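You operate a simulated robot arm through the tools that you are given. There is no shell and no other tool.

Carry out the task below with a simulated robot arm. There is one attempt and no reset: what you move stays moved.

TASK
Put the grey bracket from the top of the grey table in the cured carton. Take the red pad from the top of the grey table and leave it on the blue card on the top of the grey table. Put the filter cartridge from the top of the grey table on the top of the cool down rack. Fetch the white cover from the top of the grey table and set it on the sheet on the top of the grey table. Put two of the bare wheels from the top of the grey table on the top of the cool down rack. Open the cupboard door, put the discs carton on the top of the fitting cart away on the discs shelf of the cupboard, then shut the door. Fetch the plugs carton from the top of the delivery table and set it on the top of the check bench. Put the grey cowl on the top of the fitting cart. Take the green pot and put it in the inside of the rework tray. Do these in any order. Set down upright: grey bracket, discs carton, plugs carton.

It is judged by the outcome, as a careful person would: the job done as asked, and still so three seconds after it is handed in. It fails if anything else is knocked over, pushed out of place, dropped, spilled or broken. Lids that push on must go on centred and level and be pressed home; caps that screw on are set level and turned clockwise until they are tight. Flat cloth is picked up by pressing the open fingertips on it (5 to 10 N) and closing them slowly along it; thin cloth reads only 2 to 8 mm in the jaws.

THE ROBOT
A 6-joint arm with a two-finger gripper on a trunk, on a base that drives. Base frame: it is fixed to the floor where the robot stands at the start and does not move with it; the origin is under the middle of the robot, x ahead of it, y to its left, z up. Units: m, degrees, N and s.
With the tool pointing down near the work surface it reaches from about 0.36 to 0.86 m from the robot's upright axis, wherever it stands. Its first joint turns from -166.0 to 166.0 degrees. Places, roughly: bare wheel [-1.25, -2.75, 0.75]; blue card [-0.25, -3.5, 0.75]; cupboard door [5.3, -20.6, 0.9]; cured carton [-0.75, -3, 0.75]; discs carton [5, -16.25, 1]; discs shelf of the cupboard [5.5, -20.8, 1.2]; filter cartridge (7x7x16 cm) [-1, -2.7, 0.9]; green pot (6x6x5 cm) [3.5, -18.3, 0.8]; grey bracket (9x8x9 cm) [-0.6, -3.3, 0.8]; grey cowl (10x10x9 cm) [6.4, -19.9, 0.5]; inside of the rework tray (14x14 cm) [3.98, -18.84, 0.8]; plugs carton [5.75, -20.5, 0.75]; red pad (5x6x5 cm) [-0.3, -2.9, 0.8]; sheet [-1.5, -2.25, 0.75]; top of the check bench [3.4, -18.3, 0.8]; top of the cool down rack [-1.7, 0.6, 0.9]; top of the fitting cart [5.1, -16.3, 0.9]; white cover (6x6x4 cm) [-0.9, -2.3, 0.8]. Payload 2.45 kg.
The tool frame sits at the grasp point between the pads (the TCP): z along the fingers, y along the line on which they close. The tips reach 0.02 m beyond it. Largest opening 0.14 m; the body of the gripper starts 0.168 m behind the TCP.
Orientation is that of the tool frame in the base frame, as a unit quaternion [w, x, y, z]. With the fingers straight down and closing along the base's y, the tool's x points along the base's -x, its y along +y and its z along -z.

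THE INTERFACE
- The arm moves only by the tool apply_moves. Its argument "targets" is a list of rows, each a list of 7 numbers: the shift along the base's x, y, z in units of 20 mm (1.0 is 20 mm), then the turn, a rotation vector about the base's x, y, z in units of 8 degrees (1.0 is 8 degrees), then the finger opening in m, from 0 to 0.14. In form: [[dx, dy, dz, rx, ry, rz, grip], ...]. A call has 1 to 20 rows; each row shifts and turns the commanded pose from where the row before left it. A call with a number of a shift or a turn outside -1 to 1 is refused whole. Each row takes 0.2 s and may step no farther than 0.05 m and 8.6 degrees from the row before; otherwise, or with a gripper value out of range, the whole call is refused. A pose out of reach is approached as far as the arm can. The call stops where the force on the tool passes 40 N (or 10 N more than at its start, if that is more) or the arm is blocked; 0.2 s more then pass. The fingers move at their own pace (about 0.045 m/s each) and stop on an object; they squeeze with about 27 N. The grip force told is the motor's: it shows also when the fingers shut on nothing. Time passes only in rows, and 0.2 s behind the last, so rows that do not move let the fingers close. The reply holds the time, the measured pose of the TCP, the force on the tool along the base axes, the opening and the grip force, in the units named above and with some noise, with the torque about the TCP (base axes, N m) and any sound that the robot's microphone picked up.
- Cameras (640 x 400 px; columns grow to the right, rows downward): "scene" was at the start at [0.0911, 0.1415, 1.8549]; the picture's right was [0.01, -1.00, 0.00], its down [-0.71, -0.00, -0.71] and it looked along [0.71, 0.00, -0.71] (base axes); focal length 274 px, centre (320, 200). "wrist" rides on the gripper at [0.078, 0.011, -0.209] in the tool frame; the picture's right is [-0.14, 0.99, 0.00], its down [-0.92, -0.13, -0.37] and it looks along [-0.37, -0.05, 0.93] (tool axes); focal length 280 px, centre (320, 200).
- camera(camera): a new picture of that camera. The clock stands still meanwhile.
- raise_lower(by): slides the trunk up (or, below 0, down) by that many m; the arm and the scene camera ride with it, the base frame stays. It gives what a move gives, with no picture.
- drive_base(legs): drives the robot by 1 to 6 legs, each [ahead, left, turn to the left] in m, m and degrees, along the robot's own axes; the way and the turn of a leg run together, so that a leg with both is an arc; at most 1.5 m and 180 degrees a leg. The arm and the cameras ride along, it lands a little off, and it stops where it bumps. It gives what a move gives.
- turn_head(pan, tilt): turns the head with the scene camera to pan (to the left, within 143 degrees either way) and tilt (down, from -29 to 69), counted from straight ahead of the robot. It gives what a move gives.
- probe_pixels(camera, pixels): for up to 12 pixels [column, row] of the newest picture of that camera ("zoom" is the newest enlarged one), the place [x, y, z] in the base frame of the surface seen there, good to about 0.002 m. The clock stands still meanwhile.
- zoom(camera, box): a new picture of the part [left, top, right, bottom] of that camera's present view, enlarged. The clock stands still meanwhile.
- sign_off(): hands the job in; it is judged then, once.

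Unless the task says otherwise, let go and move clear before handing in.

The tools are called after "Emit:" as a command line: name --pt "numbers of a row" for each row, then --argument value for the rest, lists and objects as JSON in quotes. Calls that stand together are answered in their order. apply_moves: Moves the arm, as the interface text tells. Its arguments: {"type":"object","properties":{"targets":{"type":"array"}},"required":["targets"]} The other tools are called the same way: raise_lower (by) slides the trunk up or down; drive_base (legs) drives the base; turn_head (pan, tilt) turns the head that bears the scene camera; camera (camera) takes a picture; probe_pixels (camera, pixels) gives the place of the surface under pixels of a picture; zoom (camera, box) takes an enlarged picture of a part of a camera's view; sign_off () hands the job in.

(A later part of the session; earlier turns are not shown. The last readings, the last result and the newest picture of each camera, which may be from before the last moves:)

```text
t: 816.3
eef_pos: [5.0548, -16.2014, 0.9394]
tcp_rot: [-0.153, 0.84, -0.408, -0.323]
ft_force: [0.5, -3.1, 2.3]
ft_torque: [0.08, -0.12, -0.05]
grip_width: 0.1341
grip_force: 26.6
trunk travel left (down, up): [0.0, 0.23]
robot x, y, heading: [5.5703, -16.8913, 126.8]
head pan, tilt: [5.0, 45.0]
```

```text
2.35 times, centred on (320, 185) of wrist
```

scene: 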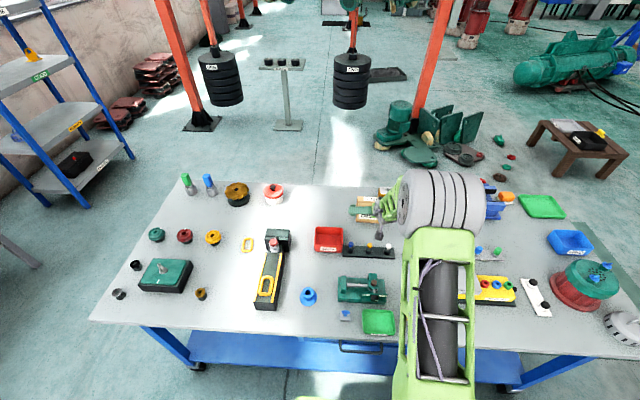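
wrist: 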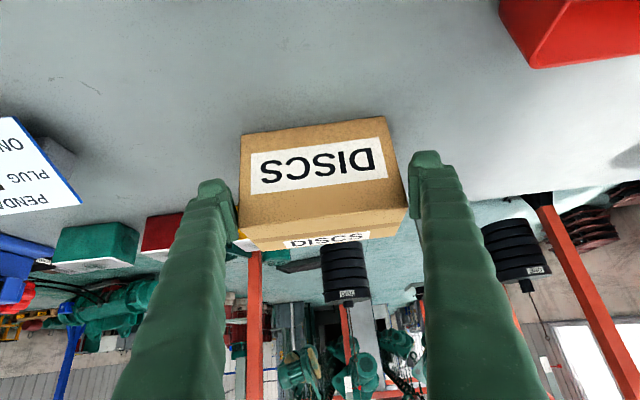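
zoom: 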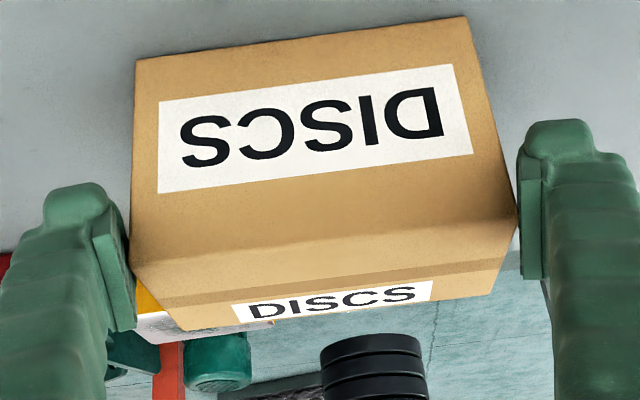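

At 0.134 the grip is only on splayed links – not secure. I release, back off, and instead reorient the carton: grip it vertically across its 6 cm depth like the plugs carton. First retreat and bring the tool upright.

Emit:
apply_moves --pt "0 0 0 0 0 0 0.14" --pt "0 0 0 0 0 0 0.14" --pt "0.3 -0.4 0.75 0 0 0 0.14" --pt "0.3 -0.4 0.75 0 0 0 0.14" --pt "0.4 -0.5 0.75 0 0 0 0.14" --pt "0.4 -0.5 0.75 0 0 0 0.14" --pt "0.4 -0.5 0.75 0 0 0 0.14" --pt "0 0 0.9 -0.5 -0.39 0 0.1" --pt "0 0 0.9 -0.5 -0.39 0 0.1" --pt "0 0 0.9 -0.5 -0.39 0 0.1" --pt "0 0 0.9 -0.5 -0.39 0 0.1" --pt "0 0 0 -0.5 -0.39 0 0.1" --pt "0 0 0 -0.5 -0.39 0 0.1" --pt "0 0 0 -0.5 -0.39 0 0.1" --pt "0 0 0 -0.54 -0.43 0 0.1"

Emit:
camera --camera "scene"

```text
t: 819.5
eef_pos: [5.0485, -16.2562, 1.0499]
tcp_rot: [-0.016, 0.889, -0.419, -0.183]
ft_force: [0.7, -0.1, 0.4]
ft_torque: [0.0, -0.07, -0.01]
grip_width: 0.1
grip_force: 0.1
out of reach, approached as far as the arm can: row 8, 9, 10, 11
trunk travel left (down, up): [0.0, 0.23]
robot x, y, heading: [5.5692, -16.8908, 127.0]
head pan, tilt: [5.0, 45.0]
```

```text
taken
```

scene: 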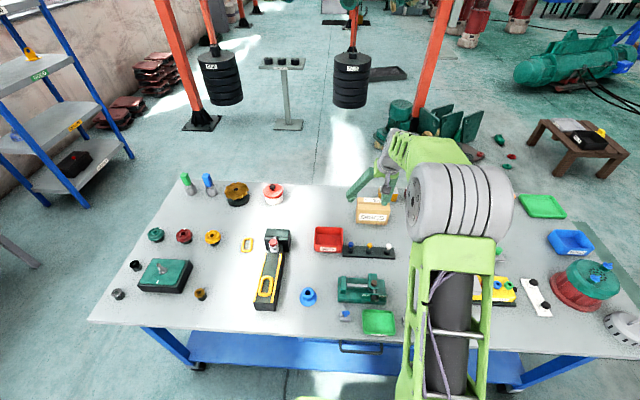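

The tool is partly upright. Raising the trunk 0.15 m for normal vertical work, then levelling and yawing the tool 90°.

Emit:
raise_lower --by 0.12

Emit:
drive_base --legs '[[0.06, 0, 0]]'

Emit:
apply_moves --pt "0 0 0 -0.33 -0.57 0 0.1" --pt "0 0 0 -0.33 -0.57 0 0.1" --pt "0 0 0 -0.33 -0.57 0 0.1" --pt "0 0 0 -0.33 -0.57 0 0.1" --pt "0 0 0 0 0 0.94 0.1" --pt "0 0 0 0 0 0.94 0.1" --pt "0 0 0 0 0 0.94 0.1" --pt "0 0 0 0 0 0.94 0.1" --pt "0 0 0 0 0 0.94 0.1" --pt "0 0 0 0 0 0.94 0.1" --pt "0 0 0 0 0 0.94 0.1" --pt "0 0 0 0 0 0.94 0.1" --pt "0 0 0 0 0 0.94 0.1" --pt "0 0 0 0 0 0.94 0.1" --pt "0 0 0 0 0 0.94 0.1" --pt "0 0 0 0 0 0.94 0.1"

Emit:
camera --camera "wrist"

```text
t: 821.0
eef_pos: [5.0484, -16.2552, 1.1714]
tcp_rot: [-0.017, 0.889, -0.42, -0.183]
ft_force: [-0.4, -0.2, -1.1]
ft_torque: [0.01, 0.05, 0.01]
grip_width: 0.0998
grip_force: 0.0
trunk travel left (down, up): [-0.12, 0.11]
robot x, y, heading: [5.5661, -16.8922, 127.0]
head pan, tilt: [5.0, 45.0]
```

```text
t: 822.0
eef_pos: [5.0113, -16.2074, 1.1704]
tcp_rot: [-0.016, 0.889, -0.419, -0.182]
ft_force: [-0.5, 0.1, -0.3]
ft_torque: [-0.06, -0.06, 0.02]
grip_width: 0.1
grip_force: 0.1
trunk travel left (down, up): [-0.12, 0.11]
robot x, y, heading: [5.5327, -16.8465, 126.8]
head pan, tilt: [5.0, 45.0]
```

```text
t: 825.4
eef_pos: [5.0121, -16.2085, 1.1708]
tcp_rot: [-0.001, 0.94, 0.342, -0.001]
ft_force: [-0.8, -0.2, 0.2]
ft_torque: [0.0, 0.05, -0.01]
grip_width: 0.1001
grip_force: 0.1
trunk travel left (down, up): [-0.12, 0.11]
robot x, y, heading: [5.5326, -16.8473, 127.0]
head pan, tilt: [5.0, 45.0]
```

```text
taken
```

wrist: 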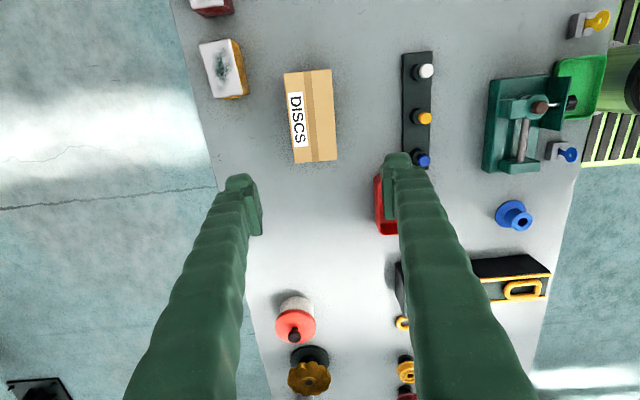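

The tool is vertical with the carton at (310,115) in view. Probing its top corners.

Emit:
zoom --camera "wrist" --box '[260, 50, 360, 180]'

Emit:
probe_pixels --camera "wrist" --pixels '[[286, 75], [329, 72], [334, 158], [294, 161], [310, 115], [240, 92], [404, 60], [400, 178]]'

```text
3.08 times, centred on (310, 115) of wrist
```

zoom: 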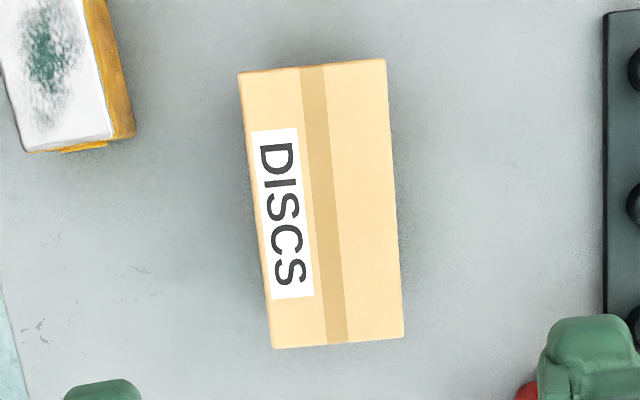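

```text
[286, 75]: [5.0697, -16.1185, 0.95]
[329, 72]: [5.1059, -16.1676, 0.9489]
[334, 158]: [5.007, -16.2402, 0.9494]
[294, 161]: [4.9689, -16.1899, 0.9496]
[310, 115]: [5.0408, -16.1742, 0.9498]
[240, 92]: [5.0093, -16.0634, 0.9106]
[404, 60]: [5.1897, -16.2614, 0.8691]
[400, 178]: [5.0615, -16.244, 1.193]
```

Carton centre (5.038,-16.179), long axis at 36°. Moving over it, small yaw fix, and lowering to z≈0.928.

Emit:
apply_moves --pt "0.65 0.74 0 0 0 -0.22 0.1" --pt "0.65 0.74 0 0 0 -0.22 0.1" --pt "0 0 -1 0 0 0 0.1" --pt "0 0 -1 0 0 0 0.1" --pt "0 0 -1 0 0 0 0.1" --pt "0 0 -1 0 0 0 0.1" --pt "0 0 -1 0 0 0 0.1" --pt "0 0 -1 0 0 0 0.1" --pt "0 0 -1 0 0 0 0.1" --pt "0 0 -1 0 0 0 0.1"

Emit:
camera --camera "wrist"

```text
t: 827.6
eef_pos: [5.038, -16.1793, 1.01]
tcp_rot: [0.0, 0.95, 0.311, -0.001]
ft_force: [-0.3, -0.3, 0.1]
ft_torque: [-0.03, 0.06, -0.01]
grip_width: 0.1
grip_force: 0.0
trunk travel left (down, up): [-0.12, 0.11]
robot x, y, heading: [5.534, -16.8474, 126.9]
head pan, tilt: [5.0, 45.0]
```

```text
taken
```

wrist: 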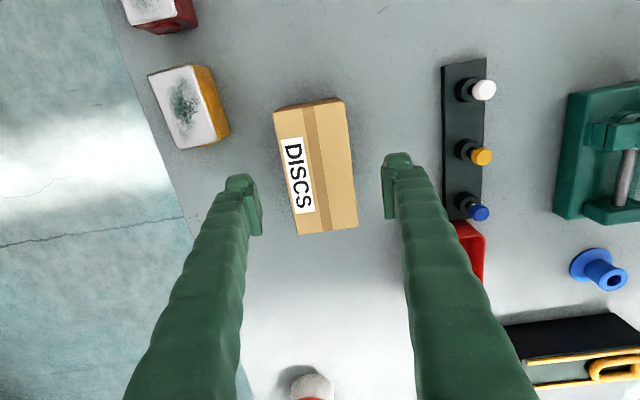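

Centred within 3 mm. Lowering to z≈0.928 and closing on the 6 cm depth.

Emit:
apply_moves --pt "-0.09 0.12 -1 0 0 0 0.1" --pt "0 0 -1 0 0 0 0.1" --pt "0 0 -1 0 0 0 0.1" --pt "0 0 -1 0 0 0 0.1" --pt "0 0 -0.1 0 0 0 0.08" --pt "0 0 0 0 0 0 0.06" --pt "0 0 0 0 0 0 0.04" --pt "0 0 0 0 0 0 0.03" --pt "0 0 0 0 0 0 0.03"

```text
t: 829.6
eef_pos: [5.0351, -16.1766, 0.9291]
tcp_rot: [0.0, 0.95, 0.312, -0.001]
ft_force: [-0.5, -0.1, 1.6]
ft_torque: [0.04, 0.02, 0.07]
grip_width: 0.0712
grip_force: 26.7
trunk travel left (down, up): [-0.12, 0.11]
robot x, y, heading: [5.5294, -16.8439, 126.9]
head pan, tilt: [5.0, 45.0]
```

Gripped (71 mm). Lifting 10 cm, turning it 90° while moving ~8 cm left to the free patch on the cart.

Emit:
apply_moves --pt "0 0 0.5 0 0 0 0.03" --pt "0 0 1 0 0 0 0.03" --pt "0 0 1 0 0 0 0.03" --pt "0 0 1 0 0 0 0.03" --pt "0 0 1 0 0 0 0.03" --pt "0 0 0.5 0 0 0 0.03" --pt "-0.2875 -0.1767 0 0 0 -0.9 0.03" --pt "-0.2875 -0.1767 0 0 0 -0.9 0.03" --pt "-0.2875 -0.1767 0 0 0 -0.9 0.03" --pt "-0.2875 -0.1767 0 0 0 -0.9 0.03" --pt "-0.2875 -0.1767 0 0 0 -0.9 0.03" --pt "-0.2875 -0.1767 0 0 0 -0.9 0.03" --pt "-0.2875 -0.1767 0 0 0 -0.9 0.03" --pt "-0.2875 -0.1767 0 0 0 -0.9 0.03" --pt "-0.2875 -0.1767 0 0 0 -0.9 0.03" --pt "-0.2875 -0.1767 0 0 0 -0.9 0.03" --pt "-0.2875 -0.1767 0 0 0 -0.9 0.03" --pt "-0.2875 -0.1767 0 0 0 -0.9 0.03"

Emit:
camera --camera "wrist"

Emit:
camera --camera "scene"

```text
t: 833.4
eef_pos: [4.9663, -16.2182, 1.0273]
tcp_rot: [-0.001, 0.906, -0.424, 0.001]
ft_force: [-0.2, -0.2, -4.0]
ft_torque: [-0.07, 0.0, -0.01]
grip_width: 0.0709
grip_force: 26.4
trunk travel left (down, up): [-0.12, 0.11]
robot x, y, heading: [5.5353, -16.8446, 126.8]
head pan, tilt: [5.0, 45.0]
```

```text
taken
```

wrist: 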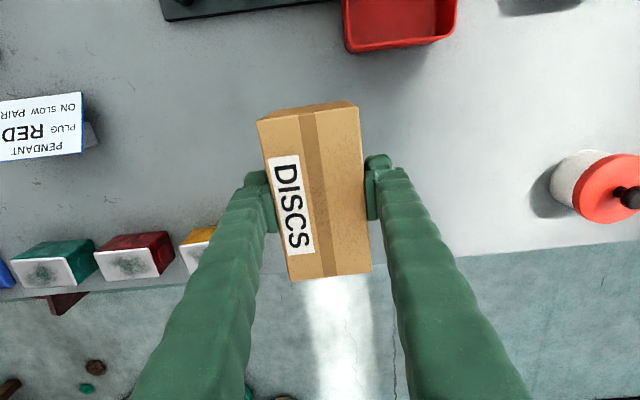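

```text
taken
```

scene: 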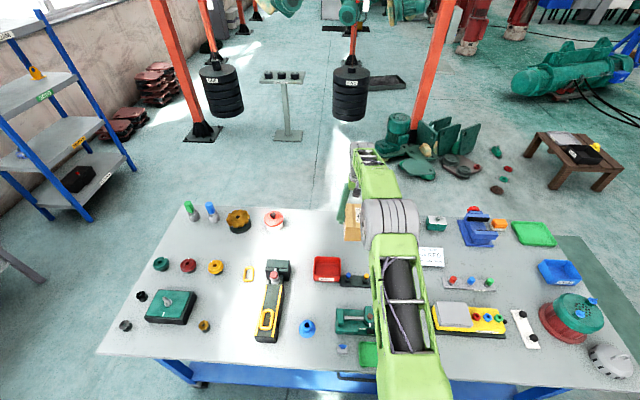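

Checking the cart's far edge under the carton before setting it down.

Emit:
probe_pixels --camera "wrist" --pixels '[[450, 252], [480, 248], [255, 265], [380, 255], [345, 45], [455, 40], [400, 150], [230, 150]]'

```text
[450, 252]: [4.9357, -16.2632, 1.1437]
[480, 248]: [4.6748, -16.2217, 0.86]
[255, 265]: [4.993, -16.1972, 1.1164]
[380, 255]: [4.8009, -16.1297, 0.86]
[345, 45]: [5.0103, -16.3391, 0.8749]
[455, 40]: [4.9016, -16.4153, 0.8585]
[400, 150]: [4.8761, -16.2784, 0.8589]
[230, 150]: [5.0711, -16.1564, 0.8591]
```

The far edge is at depth ≥0.677, so there is plenty of margin. Lowering the carton here.

Emit:
apply_moves --pt "0 0 -1 0 0 0 0.03" --pt "0 0 -1 0 0 0 0.03" --pt "0 0 -1 0 0 0 0.03" --pt "0 0 -1 0 0 0 0.03" --pt "0 0 -0.6 0 0 0 0.03" --pt "0 0 -0.2 0 0 0 0.03"

Emit:
apply_moves --pt "0 0 -0.12 0 0 0 0.03" --pt "0 0 -0.06 0 0 0 0.03"

```text
t: 834.8
eef_pos: [4.9665, -16.2185, 0.9319]
tcp_rot: [-0.002, 0.906, -0.423, -0.001]
ft_force: [-0.5, -0.1, -3.3]
ft_torque: [0.01, 0.01, 0.01]
grip_width: 0.0709
grip_force: 27.1
trunk travel left (down, up): [-0.12, 0.11]
robot x, y, heading: [5.5284, -16.8426, 126.9]
head pan, tilt: [5.0, 45.0]
```

```text
t: 835.4
eef_pos: [4.9663, -16.2179, 0.9297]
tcp_rot: [-0.001, 0.906, -0.423, -0.001]
ft_force: [0.2, -0.8, -1.3]
ft_torque: [0.09, 0.06, 0.02]
grip_width: 0.0707
grip_force: 26.9
trunk travel left (down, up): [-0.12, 0.11]
robot x, y, heading: [5.5325, -16.8429, 126.9]
head pan, tilt: [5.0, 45.0]
```

The carton rests on the cart turned 90°. Releasing, rising, lowering the trunk for the tilted re-grasp.

Emit:
apply_moves --pt "0 0 -0.04 0 0 0 0.06" --pt "0 0 0 0 0 0 0.09" --pt "0 0 0 0 0 0 0.1" --pt "0 0 1 0 0 0 0.1" --pt "0 0 1 0 0 0 0.1" --pt "0 0 1 0 0 0 0.1" --pt "0 0 1 0 0 0 0.1" --pt "0 0 1 0 0 0 0.1" --pt "0 0 1 0 0 0 0.1" --pt "0 0 1 0 0 0 0.1" --pt "0 0 1 0 0 0 0.1" --pt "0 0 1 0 0 0 0.1" --pt "0 0 1 0 0 0 0.1"

Emit:
raise_lower --by -0.1

Emit:
apply_moves --pt "0.3 -0.4 0 0.4925 0.385 0 0.1" --pt "0.3 -0.4 0 0.4925 0.385 0 0.1" --pt "0.3 -0.4 0 0.4925 0.385 0 0.1" --pt "0.3 -0.4 0 0.4925 0.385 0 0.1" --pt "0.3 -0.4 0 0.4925 0.385 0 0.1" --pt "0.3 -0.4 0 0.4925 0.385 0 0.1" --pt "0.3 -0.4 0 0.4925 0.385 0 0.1" --pt "0.3 -0.4 0 0.4925 0.385 0 0.1"

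Emit:
camera --camera "wrist"

```text
t: 838.2
eef_pos: [4.9679, -16.2197, 1.1297]
tcp_rot: [-0.001, 0.906, -0.423, -0.001]
ft_force: [0.3, -0.1, 0.2]
ft_torque: [0.0, 0.01, 0.03]
grip_width: 0.1
grip_force: 0.1
trunk travel left (down, up): [-0.12, 0.11]
robot x, y, heading: [5.532, -16.844, 126.8]
head pan, tilt: [5.0, 45.0]
```

```text
t: 839.5
eef_pos: [4.9672, -16.2201, 1.0306]
tcp_rot: [-0.001, 0.906, -0.423, -0.001]
ft_force: [-0.3, 0.6, -0.3]
ft_torque: [-0.02, 0.06, 0.0]
grip_width: 0.0999
grip_force: 0.2
trunk travel left (down, up): [-0.02, 0.21]
robot x, y, heading: [5.5332, -16.8463, 127.1]
head pan, tilt: [5.0, 45.0]
```

```text
t: 841.3
eef_pos: [5.0147, -16.2736, 1.0295]
tcp_rot: [-0.152, 0.858, -0.406, -0.276]
ft_force: [0.0, 0.6, 0.1]
ft_torque: [-0.02, 0.02, 0.02]
grip_width: 0.1002
grip_force: 0.1
out of reach, approached as far as the arm can: row 8
trunk travel left (down, up): [-0.02, 0.21]
robot x, y, heading: [5.5322, -16.8451, 126.9]
head pan, tilt: [5.0, 45.0]
```

```text
taken
```

wrist: 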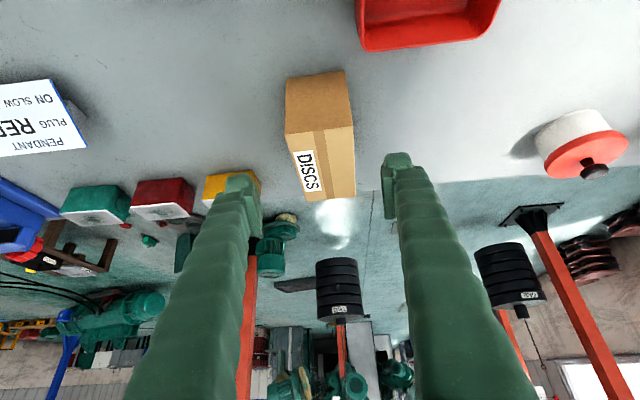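

Tilted 37° in line with the carton (3 mm lateral). Correcting 2° roll and descending along the tool axis to the carton.

Emit:
apply_moves --pt "0 0 0 -0.152 0.211 0 0.1" --pt "-0.269 0.3725 -0.716 0 0 0 0.1" --pt "-0.269 0.3725 -0.716 0 0 0 0.1" --pt "-0.269 0.3725 -0.716 0 0 0 0.1" --pt "-0.269 0.3725 -0.716 0 0 0 0.1" --pt "-0.269 0.3725 -0.716 0 0 0 0.1"

Emit:
camera --camera "wrist"

Emit:
zoom --camera "wrist" --box '[200, 80, 440, 260]'

```text
t: 842.7
eef_pos: [4.9885, -16.2369, 0.9577]
tcp_rot: [-0.137, 0.855, -0.41, -0.286]
ft_force: [-0.8, -0.3, 0.6]
ft_torque: [-0.01, 0.01, 0.01]
grip_width: 0.1
grip_force: 0.1
trunk travel left (down, up): [-0.02, 0.21]
robot x, y, heading: [5.5311, -16.8457, 127.1]
head pan, tilt: [5.0, 45.0]
```

```text
taken
```

wrist: 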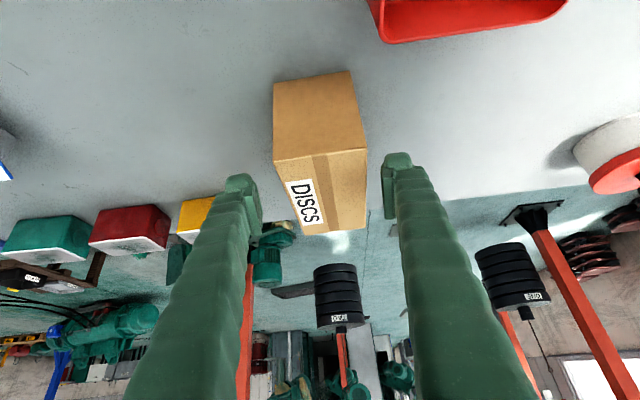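

```text
2.22 times, centred on (320, 170) of wrist
```

zoom: 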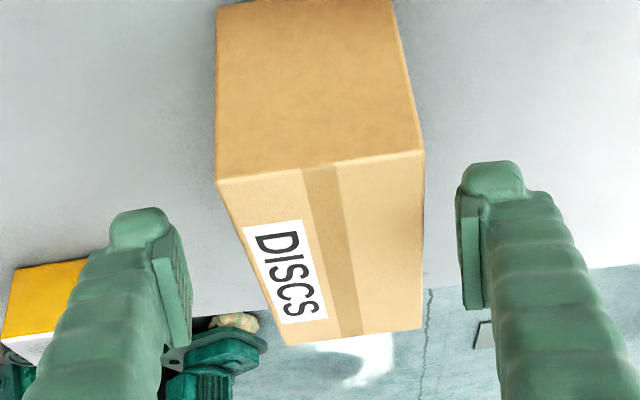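

The carton lies 5 mm to the image right (+y); shifting and completing the descent, then closing.

Emit:
apply_moves --pt "-0.2 -0.16 0 0 0 0 0.1" --pt "-0.3 0.373 -0.71 0 0 0 0.1" --pt "-0.3 0.373 -0.71 0 0 0 0.1" --pt "-0.3 0.373 -0.71 0 0 0 0.1" --pt "0 0 0 0 0 0 0.08" --pt "0 0 0 0 0 0 0.065" --pt "0 0 0 0 0 0 0.05" --pt "0 0 0 0 0 0 0.05"

Emit:
camera --camera "wrist"

```text
t: 844.5
eef_pos: [4.9651, -16.2151, 0.9173]
tcp_rot: [-0.139, 0.855, -0.411, -0.286]
ft_force: [-0.8, 0.9, 2.8]
ft_torque: [0.07, -0.15, 0.13]
grip_width: 0.0722
grip_force: 27.3
trunk travel left (down, up): [-0.02, 0.21]
robot x, y, heading: [5.5328, -16.8439, 127.1]
head pan, tilt: [5.0, 45.0]
```

```text
taken
```

wrist: 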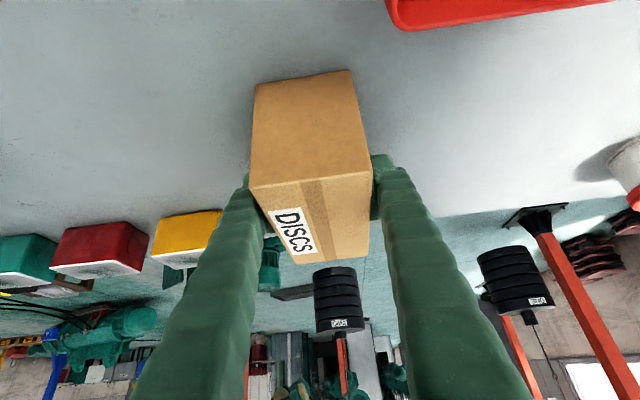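

Gripped at 72 mm. Lifting carefully and checking that the carton stays level.

Emit:
apply_moves --pt "0 0 0.3 0 0 0 0.05" --pt "0 0 0.7 0 0 0 0.05" --pt "0 0 1 0 0 0 0.05" --pt "0 0 1 0 0 0 0.05" --pt "0 0 1 0 0 0 0.05"

Emit:
camera --camera "wrist"

Emit:
camera --camera "scene"

Emit:
zoom --camera "scene" --box '[310, 130, 430, 230]'

```text
t: 845.7
eef_pos: [4.9647, -16.2173, 0.9965]
tcp_rot: [-0.137, 0.855, -0.411, -0.285]
ft_force: [-0.2, -1.1, -4.4]
ft_torque: [0.01, 0.03, -0.01]
grip_width: 0.0721
grip_force: 26.9
trunk travel left (down, up): [-0.02, 0.21]
robot x, y, heading: [5.5316, -16.842, 126.6]
head pan, tilt: [5.0, 45.0]
```

```text
taken
```

wrist: 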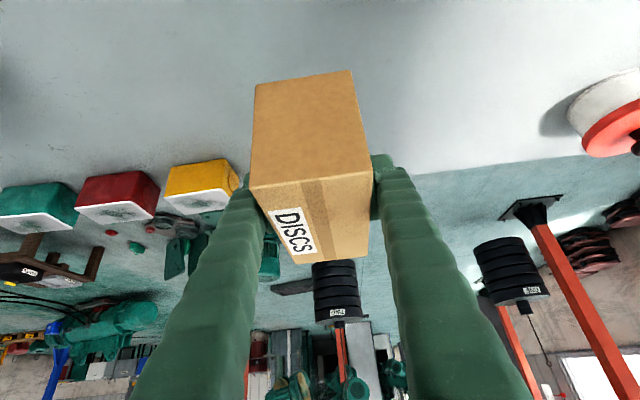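

```text
taken
```

scene: 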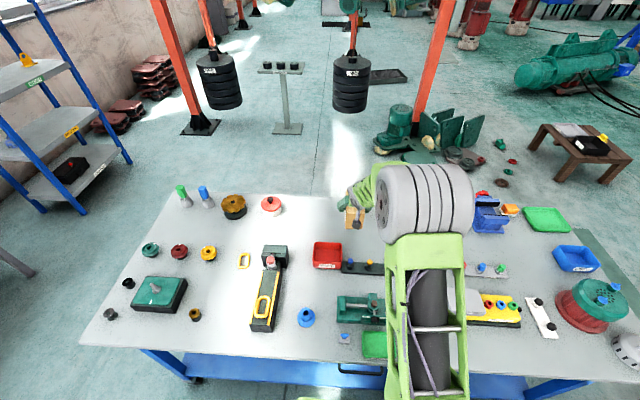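

```text
4.00 times, centred on (370, 180) of scene
```

zoom: 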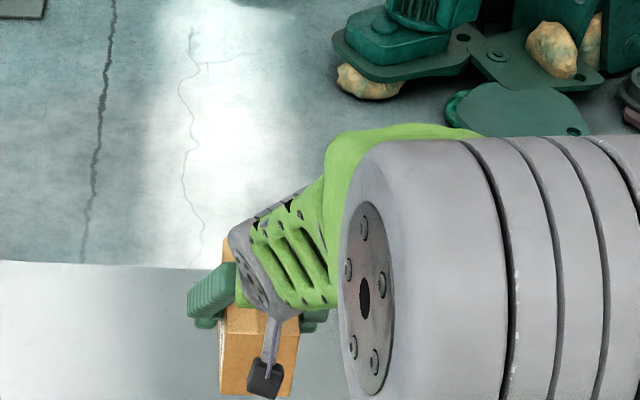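

The carton is held level. Backing away from the cart and turning toward the cupboard.

Emit:
drive_base --legs '[[-0.7, 0, 0], [0, 0, 90.5], [0, 0, 90.5]]'

Emit:
turn_head --pan -5 --tilt 25

Emit:
camera --camera "scene"

```text
t: 857.3
eef_pos: [6.5458, -18.0098, 0.9963]
tcp_rot: [0.287, 0.396, 0.862, -0.133]
ft_force: [-1.0, -0.2, -4.1]
ft_torque: [-0.01, 0.02, 0.0]
grip_width: 0.0722
grip_force: 27.4
trunk travel left (down, up): [-0.02, 0.21]
robot x, y, heading: [5.9568, -17.4047, -51.1]
head pan, tilt: [5.0, 45.0]
```

```text
t: 858.1
eef_pos: [6.5453, -18.0094, 0.9959]
tcp_rot: [0.288, 0.395, 0.862, -0.133]
ft_force: [0.0, 0.1, -3.5]
ft_torque: [-0.02, 0.05, -0.03]
grip_width: 0.0721
grip_force: 27.1
trunk travel left (down, up): [-0.02, 0.21]
robot x, y, heading: [5.9564, -17.4036, -51.0]
head pan, tilt: [-5.0, 25.0]
```

```text
taken
```

scene: 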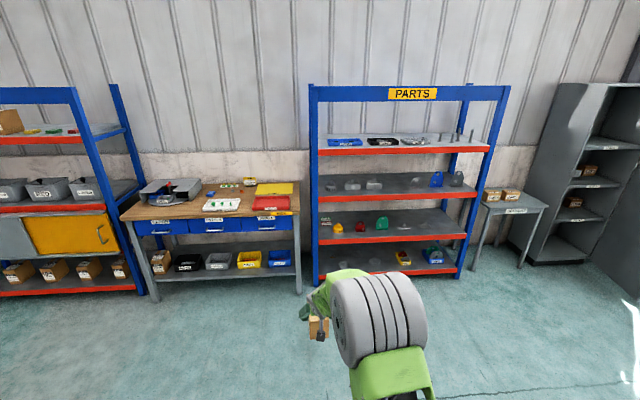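

Driving ahead 0.8 m, then right along the rack toward the cupboard.

Emit:
drive_base --legs '[[0.8, 0, -1], [0, -1.25, 0], [0, -1.1, 0]]'

Emit:
turn_head --pan 0 --tilt 15

Emit:
camera --camera "scene"

```text
t: 882.5
eef_pos: [5.1866, -20.0689, 0.9956]
tcp_rot: [0.286, 0.407, 0.857, -0.136]
ft_force: [0.4, 0.2, -4.0]
ft_torque: [0.01, 0.01, -0.01]
grip_width: 0.0721
grip_force: 26.8
trunk travel left (down, up): [-0.02, 0.21]
robot x, y, heading: [4.6115, -19.4473, -52.6]
head pan, tilt: [-5.0, 25.0]
```

```text
t: 883.2
eef_pos: [5.1863, -20.0676, 0.9944]
tcp_rot: [0.286, 0.407, 0.857, -0.137]
ft_force: [-0.3, 0.5, -4.1]
ft_torque: [0.03, 0.01, 0.02]
grip_width: 0.072
grip_force: 27.1
trunk travel left (down, up): [-0.02, 0.21]
robot x, y, heading: [4.615, -19.4469, -52.5]
head pan, tilt: [0.0, 15.0]
```

```text
taken
```

scene: 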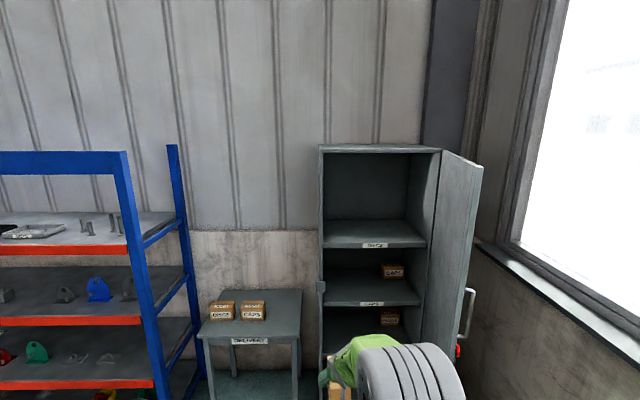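

Robot is in front of the cupboard. Probing the opening's top, sides, shelf and the open door's edge.

Emit:
zoom --camera "scene" --box '[310, 135, 500, 385]'

Emit:
probe_pixels --camera "scene" --pixels '[[380, 147], [380, 153], [325, 200], [438, 200], [330, 246], [425, 245], [375, 225], [480, 172], [468, 290], [376, 247], [325, 240], [420, 180]]'

```text
1.60 times, centred on (405, 260) of scene
```

zoom: 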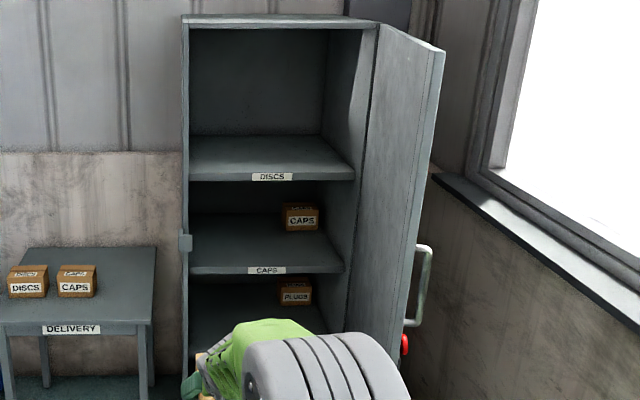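

```text
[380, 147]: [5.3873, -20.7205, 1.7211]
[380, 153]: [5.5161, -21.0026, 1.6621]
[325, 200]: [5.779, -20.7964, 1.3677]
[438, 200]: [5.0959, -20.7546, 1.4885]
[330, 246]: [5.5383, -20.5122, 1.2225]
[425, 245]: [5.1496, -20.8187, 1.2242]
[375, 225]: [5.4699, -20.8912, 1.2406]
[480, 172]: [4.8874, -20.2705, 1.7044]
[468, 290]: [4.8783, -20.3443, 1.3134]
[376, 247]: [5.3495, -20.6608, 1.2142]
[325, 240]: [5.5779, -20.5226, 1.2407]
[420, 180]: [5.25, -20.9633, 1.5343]
```

The compartment is 0.45 m tall (lintel z≈1.70), shelf edge d≈−19.59; the open door tip leans at t≈−8.60, so I'll enter left of it at t≈−8.37. Raising the trunk and shifting the arm to the right.

Emit:
raise_lower --by 0.2

Emit:
drive_base --legs '[[0, 0.06, 0]]'

Emit:
apply_moves --pt "-0.75 -0.58 0.6 0 0 0 0.05" --pt "-0.75 -0.58 0.6 0 0 0 0.05" --pt "-0.75 -0.58 0.6 0 0 0 0.05" --pt "-0.75 -0.58 0.6 0 0 0 0.05" --pt "-0.75 -0.58 0.6 0 0 0 0.05" --pt "-0.75 -0.58 0.6 0 0 0 0.05" --pt "-0.75 -0.58 0.6 0 0 0 0.05" --pt "-0.75 -0.58 0.6 0 0 0 0.05" --pt "-0.75 -0.58 0.6 0 0 0 0.05" --pt "-0.75 -0.58 0.6 0 0 0 0.05"

Emit:
camera --camera "scene"

Emit:
camera --camera "wrist"

```text
t: 885.3
eef_pos: [5.1884, -20.0693, 1.1956]
tcp_rot: [0.286, 0.407, 0.857, -0.137]
ft_force: [-0.2, -0.8, -3.4]
ft_torque: [0.03, 0.03, 0.0]
grip_width: 0.0723
grip_force: 27.1
trunk travel left (down, up): [-0.22, 0.01]
robot x, y, heading: [4.6156, -19.4448, -52.6]
head pan, tilt: [0.0, 15.0]
```

```text
t: 886.5
eef_pos: [5.2346, -20.0319, 1.1946]
tcp_rot: [0.286, 0.408, 0.856, -0.137]
ft_force: [0.0, 0.1, -3.5]
ft_torque: [-0.01, -0.01, -0.06]
grip_width: 0.0721
grip_force: 27.3
trunk travel left (down, up): [-0.22, 0.01]
robot x, y, heading: [4.6602, -19.4108, -52.9]
head pan, tilt: [0.0, 15.0]
```

```text
t: 888.7
eef_pos: [5.0834, -20.1475, 1.3156]
tcp_rot: [0.286, 0.407, 0.857, -0.136]
ft_force: [-0.3, -0.4, -3.5]
ft_torque: [-0.01, -0.02, 0.01]
grip_width: 0.0724
grip_force: 27.1
trunk travel left (down, up): [-0.22, 0.01]
robot x, y, heading: [4.6594, -19.4116, -52.5]
head pan, tilt: [0.0, 15.0]
```

```text
taken
```

scene: 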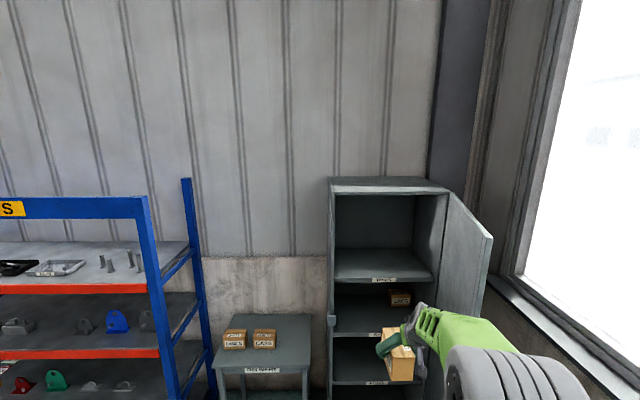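

```text
taken
```

wrist: 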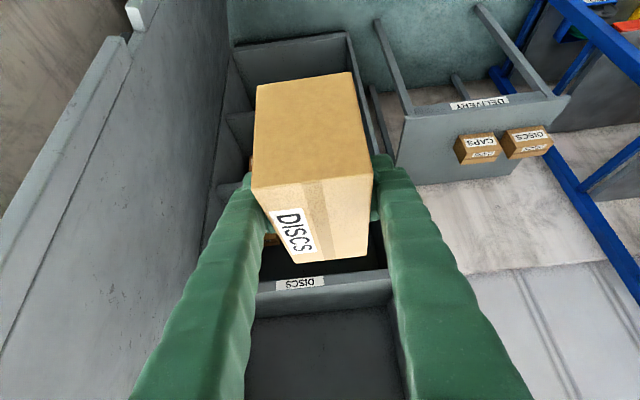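

All good: TCP at t≈−8.37, carton bottom just above shelf height. Raising 12 mm more and driving forward 0.4 m.

Emit:
apply_moves --pt "0 0 0.6 0 0 0 0.05" --pt "0 0 0.2 0 0 0 0.05"

Emit:
drive_base --legs '[[0.38, 0, 0]]'

Emit:
camera --camera "wrist"

Emit:
camera --camera "scene"

```text
t: 889.3
eef_pos: [5.0838, -20.1491, 1.331]
tcp_rot: [0.286, 0.407, 0.857, -0.137]
ft_force: [0.1, 0.3, -3.3]
ft_torque: [0.01, 0.01, 0.01]
grip_width: 0.0723
grip_force: 26.8
trunk travel left (down, up): [-0.22, 0.01]
robot x, y, heading: [4.6637, -19.4124, -52.6]
head pan, tilt: [0.0, 15.0]
```

```text
t: 891.7
eef_pos: [5.3107, -20.4546, 1.3303]
tcp_rot: [0.286, 0.409, 0.856, -0.136]
ft_force: [0.8, 0.6, -4.2]
ft_torque: [0.01, 0.02, -0.02]
grip_width: 0.0722
grip_force: 26.7
trunk travel left (down, up): [-0.22, 0.01]
robot x, y, heading: [4.8908, -19.7127, -52.9]
head pan, tilt: [0.0, 15.0]
```

```text
taken
```

wrist: 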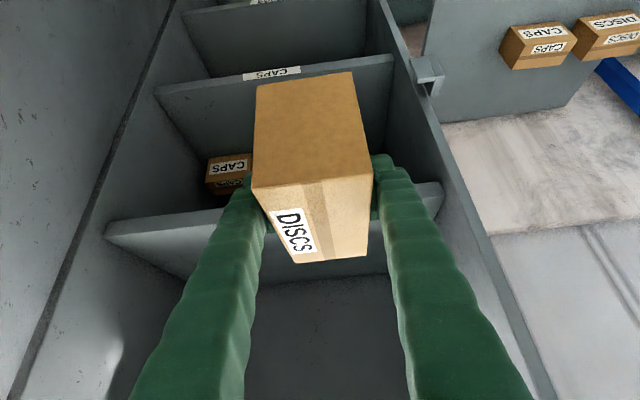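

```text
taken
```

scene: 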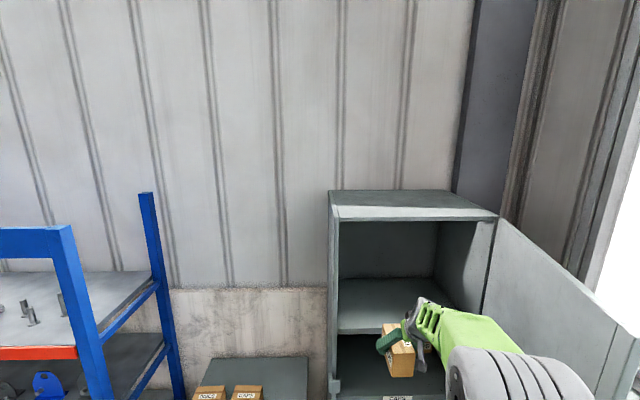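

The carton is just outside the compartment. Probing the DISCS shelf edge and side walls from here for the last stretch.

Emit:
probe_pixels --camera "wrist" --pixels '[[130, 225], [200, 220], [430, 192], [150, 250], [410, 260], [300, 290], [470, 250], [440, 195], [100, 230], [230, 215]]'

Emit:
zoom --camera "scene" --box '[320, 180, 500, 400]'

```text
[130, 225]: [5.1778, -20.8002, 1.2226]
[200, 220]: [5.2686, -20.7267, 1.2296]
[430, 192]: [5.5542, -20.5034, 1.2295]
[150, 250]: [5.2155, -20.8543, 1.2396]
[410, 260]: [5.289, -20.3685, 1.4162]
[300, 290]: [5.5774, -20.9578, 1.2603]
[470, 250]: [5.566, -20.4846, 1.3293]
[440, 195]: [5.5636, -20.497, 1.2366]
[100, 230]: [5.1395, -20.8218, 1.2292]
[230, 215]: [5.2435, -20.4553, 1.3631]
```

```text
1.82 times, centred on (410, 290) of scene
```

zoom: 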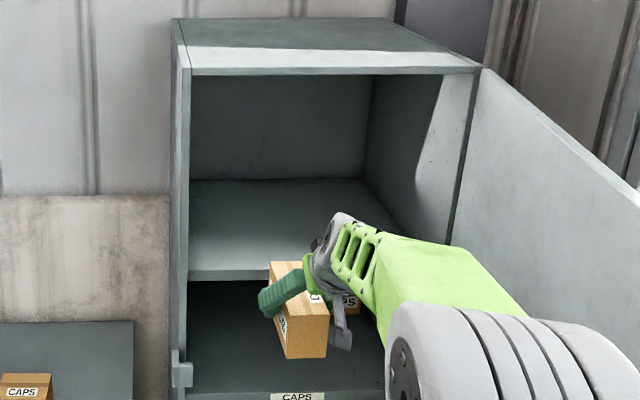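

Shelf edge at d=−19.592. Driving forward 0.2 m more, then checking.

Emit:
drive_base --legs '[[0.19, 0, 0.5]]'

Emit:
camera --camera "wrist"

Emit:
camera --camera "scene"

Emit:
zoom --camera "scene" --box '[320, 200, 560, 400]'

```text
t: 893.3
eef_pos: [5.4318, -20.6058, 1.3296]
tcp_rot: [0.285, 0.407, 0.857, -0.135]
ft_force: [0.5, 0.0, -4.1]
ft_torque: [0.01, 0.01, -0.01]
grip_width: 0.0721
grip_force: 27.0
trunk travel left (down, up): [-0.22, 0.01]
robot x, y, heading: [5.0061, -19.8688, -52.4]
head pan, tilt: [0.0, 15.0]
```

```text
taken
```

wrist: 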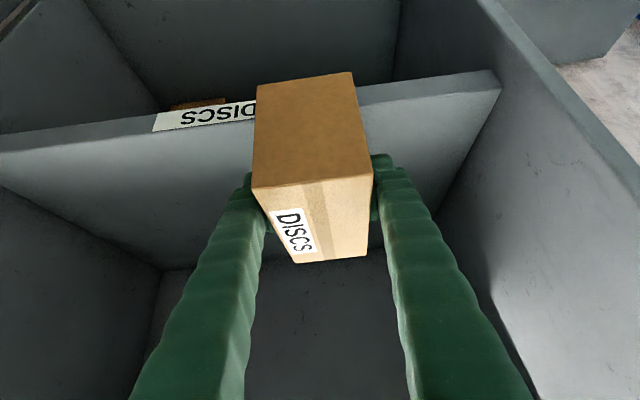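

```text
taken
```

scene: 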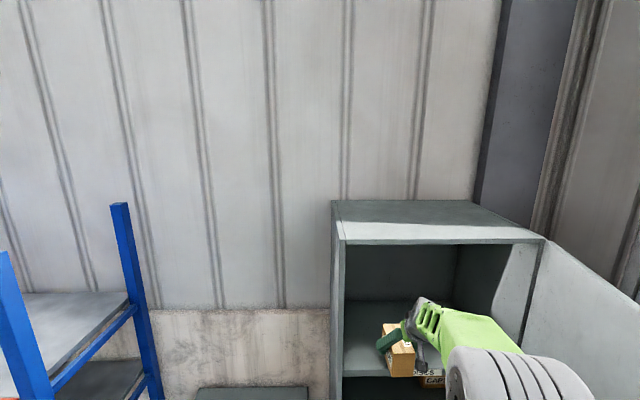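

```text
2.00 times, centred on (440, 300) of scene
```

zoom: 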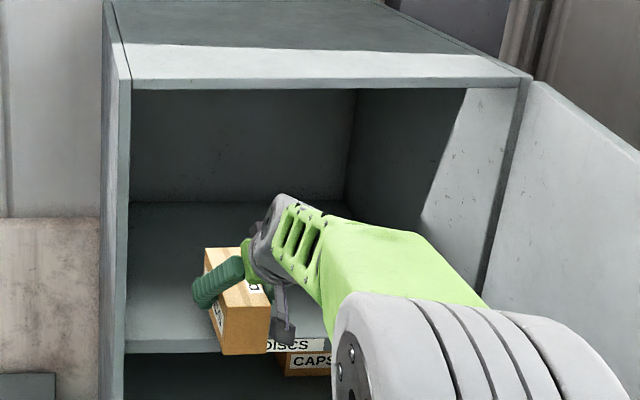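

The carton is over the shelf edge. One more 9 cm forward.

Emit:
drive_base --legs '[[0.09, 0, 0]]'

Emit:
camera --camera "wrist"

Emit:
probe_pixels --camera "wrist" --pixels '[[150, 80], [420, 50], [420, 120], [200, 150], [300, 85], [230, 120]]'

```text
t: 894.4
eef_pos: [5.4846, -20.6747, 1.3302]
tcp_rot: [0.285, 0.407, 0.857, -0.135]
ft_force: [-0.1, -0.2, -4.7]
ft_torque: [0.04, -0.01, 0.03]
grip_width: 0.0723
grip_force: 26.5
trunk travel left (down, up): [-0.22, 0.01]
robot x, y, heading: [5.0597, -19.938, -52.9]
head pan, tilt: [0.0, 15.0]
```

```text
taken
```

wrist: 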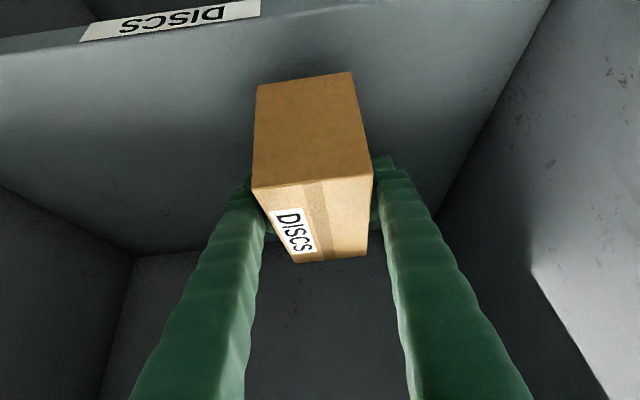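

```text
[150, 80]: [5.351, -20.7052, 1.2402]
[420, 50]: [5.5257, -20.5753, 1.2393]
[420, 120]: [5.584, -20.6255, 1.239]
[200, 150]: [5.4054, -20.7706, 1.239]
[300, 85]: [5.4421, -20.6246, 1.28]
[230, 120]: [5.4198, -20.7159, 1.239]
```

Fully inside: 2.4 cm behind the shelf edge, bottom about 3 cm above the shelf. Lowering gently to contact.

Emit:
apply_moves --pt "0 0 -0.8 0 0 0 0.05" --pt "0 0 -0.5 0 0 0 0.05" --pt "0 0 -0.2 0 0 0 0.05"

```text
t: 895.2
eef_pos: [5.4835, -20.6743, 1.2994]
tcp_rot: [0.285, 0.407, 0.857, -0.135]
ft_force: [1.2, 1.3, -3.2]
ft_torque: [0.01, 0.0, 0.01]
grip_width: 0.0725
grip_force: 27.1
trunk travel left (down, up): [-0.22, 0.01]
robot x, y, heading: [5.0593, -19.9307, -52.6]
head pan, tilt: [0.0, 15.0]
```

Emit:
apply_moves --pt "0 0 -0.12 0 0 0 0.05" --pt "0 0 -0.06 0 0 0 0.05"

```text
t: 895.8
eef_pos: [5.483, -20.6743, 1.2976]
tcp_rot: [0.287, 0.406, 0.857, -0.136]
ft_force: [1.6, 1.3, 3.5]
ft_torque: [-0.44, -0.19, 0.14]
grip_width: 0.0723
grip_force: 27.1
trunk travel left (down, up): [-0.22, 0.01]
robot x, y, heading: [5.0624, -19.9349, -52.4]
head pan, tilt: [0.0, 15.0]
```

Contact felt. A touch more to settle it flat, then opening.

Emit:
apply_moves --pt "0 0 -0.05 0 0 0 0.05" --pt "0 0 0 0 0 0 0.075" --pt "0 0 0 0 0 0 0.085" --pt "0 0 0 0 0 0 0.1" --pt "0 0 0 0 0 0 0.1"

Emit:
camera --camera "wrist"

```text
t: 897.0
eef_pos: [5.4829, -20.6744, 1.2958]
tcp_rot: [0.286, 0.407, 0.856, -0.136]
ft_force: [0.1, 0.3, -0.8]
ft_torque: [0.0, 0.0, 0.02]
grip_width: 0.1001
grip_force: 0.0
trunk travel left (down, up): [-0.22, 0.01]
robot x, y, heading: [5.0595, -19.9338, -52.5]
head pan, tilt: [0.0, 15.0]
```

```text
taken
```

wrist: 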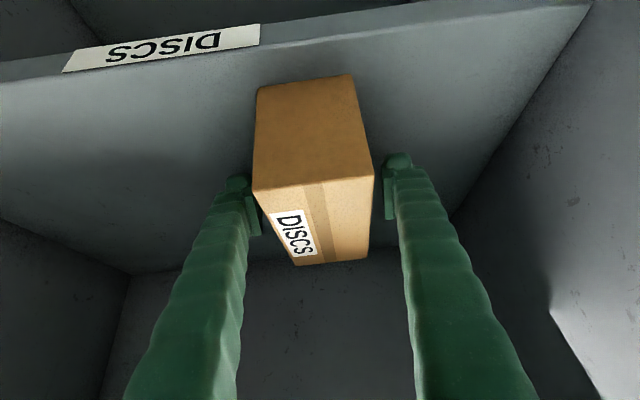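

Released cleanly. Retreating along the tool axis, then backing the base out.

Emit:
apply_moves --pt "-0.368 0.473 0.78 0 0 0 0.1" --pt "-0.368 0.473 0.78 0 0 0 0.1" --pt "-0.368 0.473 0.78 0 0 0 0.1" --pt "-0.368 0.473 0.78 0 0 0 0.1" --pt "-0.368 0.473 0.78 0 0 0 0.1"

Emit:
drive_base --legs '[[-0.35, 0, 0]]'

Emit:
camera --camera "wrist"

Emit:
turn_head --pan 0 --tilt 20

Emit:
camera --camera "scene"

```text
t: 898.2
eef_pos: [5.4463, -20.6234, 1.373]
tcp_rot: [0.286, 0.407, 0.857, -0.136]
ft_force: [-0.2, 0.2, 0.1]
ft_torque: [-0.02, -0.02, -0.01]
grip_width: 0.1
grip_force: 0.1
trunk travel left (down, up): [-0.22, 0.01]
robot x, y, heading: [5.0618, -19.9341, -52.6]
head pan, tilt: [0.0, 15.0]
```

```text
t: 900.5
eef_pos: [5.2329, -20.3494, 1.374]
tcp_rot: [0.286, 0.409, 0.856, -0.137]
ft_force: [0.1, -0.8, 0.2]
ft_torque: [0.0, 0.01, -0.06]
grip_width: 0.0999
grip_force: 0.0
trunk travel left (down, up): [-0.22, 0.01]
robot x, y, heading: [4.8481, -19.6601, -52.8]
head pan, tilt: [0.0, 15.0]
```

```text
taken
```

wrist: 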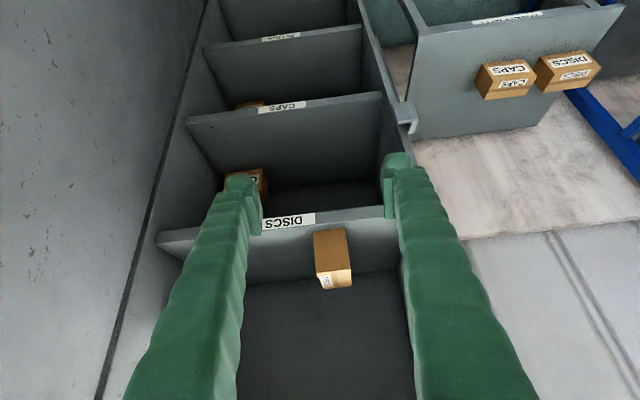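

```text
t: 901.1
eef_pos: [5.2324, -20.3502, 1.3735]
tcp_rot: [0.286, 0.409, 0.856, -0.136]
ft_force: [-0.4, 0.3, -0.1]
ft_torque: [0.0, -0.03, 0.02]
grip_width: 0.1002
grip_force: 0.1
trunk travel left (down, up): [-0.22, 0.01]
robot x, y, heading: [4.8485, -19.657, -52.8]
head pan, tilt: [0.0, 20.0]
```

```text
taken
```

scene: 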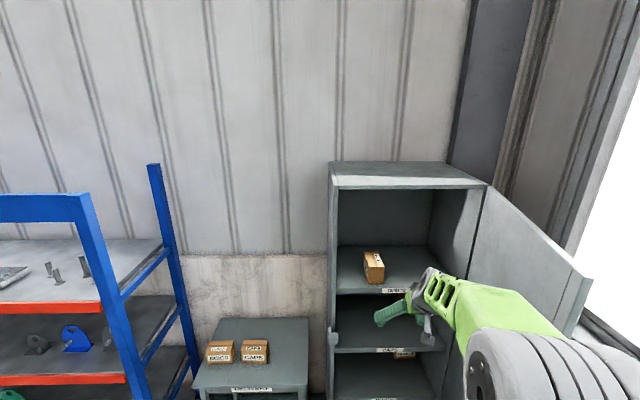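

The discs carton stands upright on the DISCS shelf. Now to shut the door: probing the door's current position.

Emit:
probe_pixels --camera "scene" --pixels '[[590, 285], [575, 300], [488, 195], [485, 230], [530, 250], [560, 330], [593, 278], [565, 270], [340, 180], [372, 265]]'

Emit:
turn_head --pan -25 --tilt 25

Emit:
camera --camera "scene"

```text
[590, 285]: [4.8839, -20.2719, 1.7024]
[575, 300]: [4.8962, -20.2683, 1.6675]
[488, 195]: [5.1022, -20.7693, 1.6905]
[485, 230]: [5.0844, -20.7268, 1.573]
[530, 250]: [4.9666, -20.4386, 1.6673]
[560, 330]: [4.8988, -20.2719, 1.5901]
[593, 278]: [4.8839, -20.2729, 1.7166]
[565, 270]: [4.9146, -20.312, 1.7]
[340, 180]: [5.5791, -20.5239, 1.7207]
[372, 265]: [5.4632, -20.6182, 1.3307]
```

```text
t: 902.0
eef_pos: [5.2329, -20.3497, 1.3738]
tcp_rot: [0.286, 0.409, 0.856, -0.137]
ft_force: [0.5, -0.2, -0.2]
ft_torque: [-0.02, -0.02, 0.0]
grip_width: 0.1001
grip_force: 0.1
trunk travel left (down, up): [-0.22, 0.01]
robot x, y, heading: [4.8521, -19.6567, -52.9]
head pan, tilt: [-25.0, 25.0]
```

```text
taken
```

scene: 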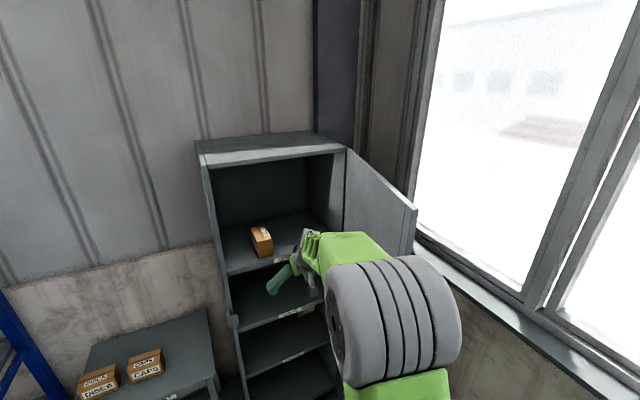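

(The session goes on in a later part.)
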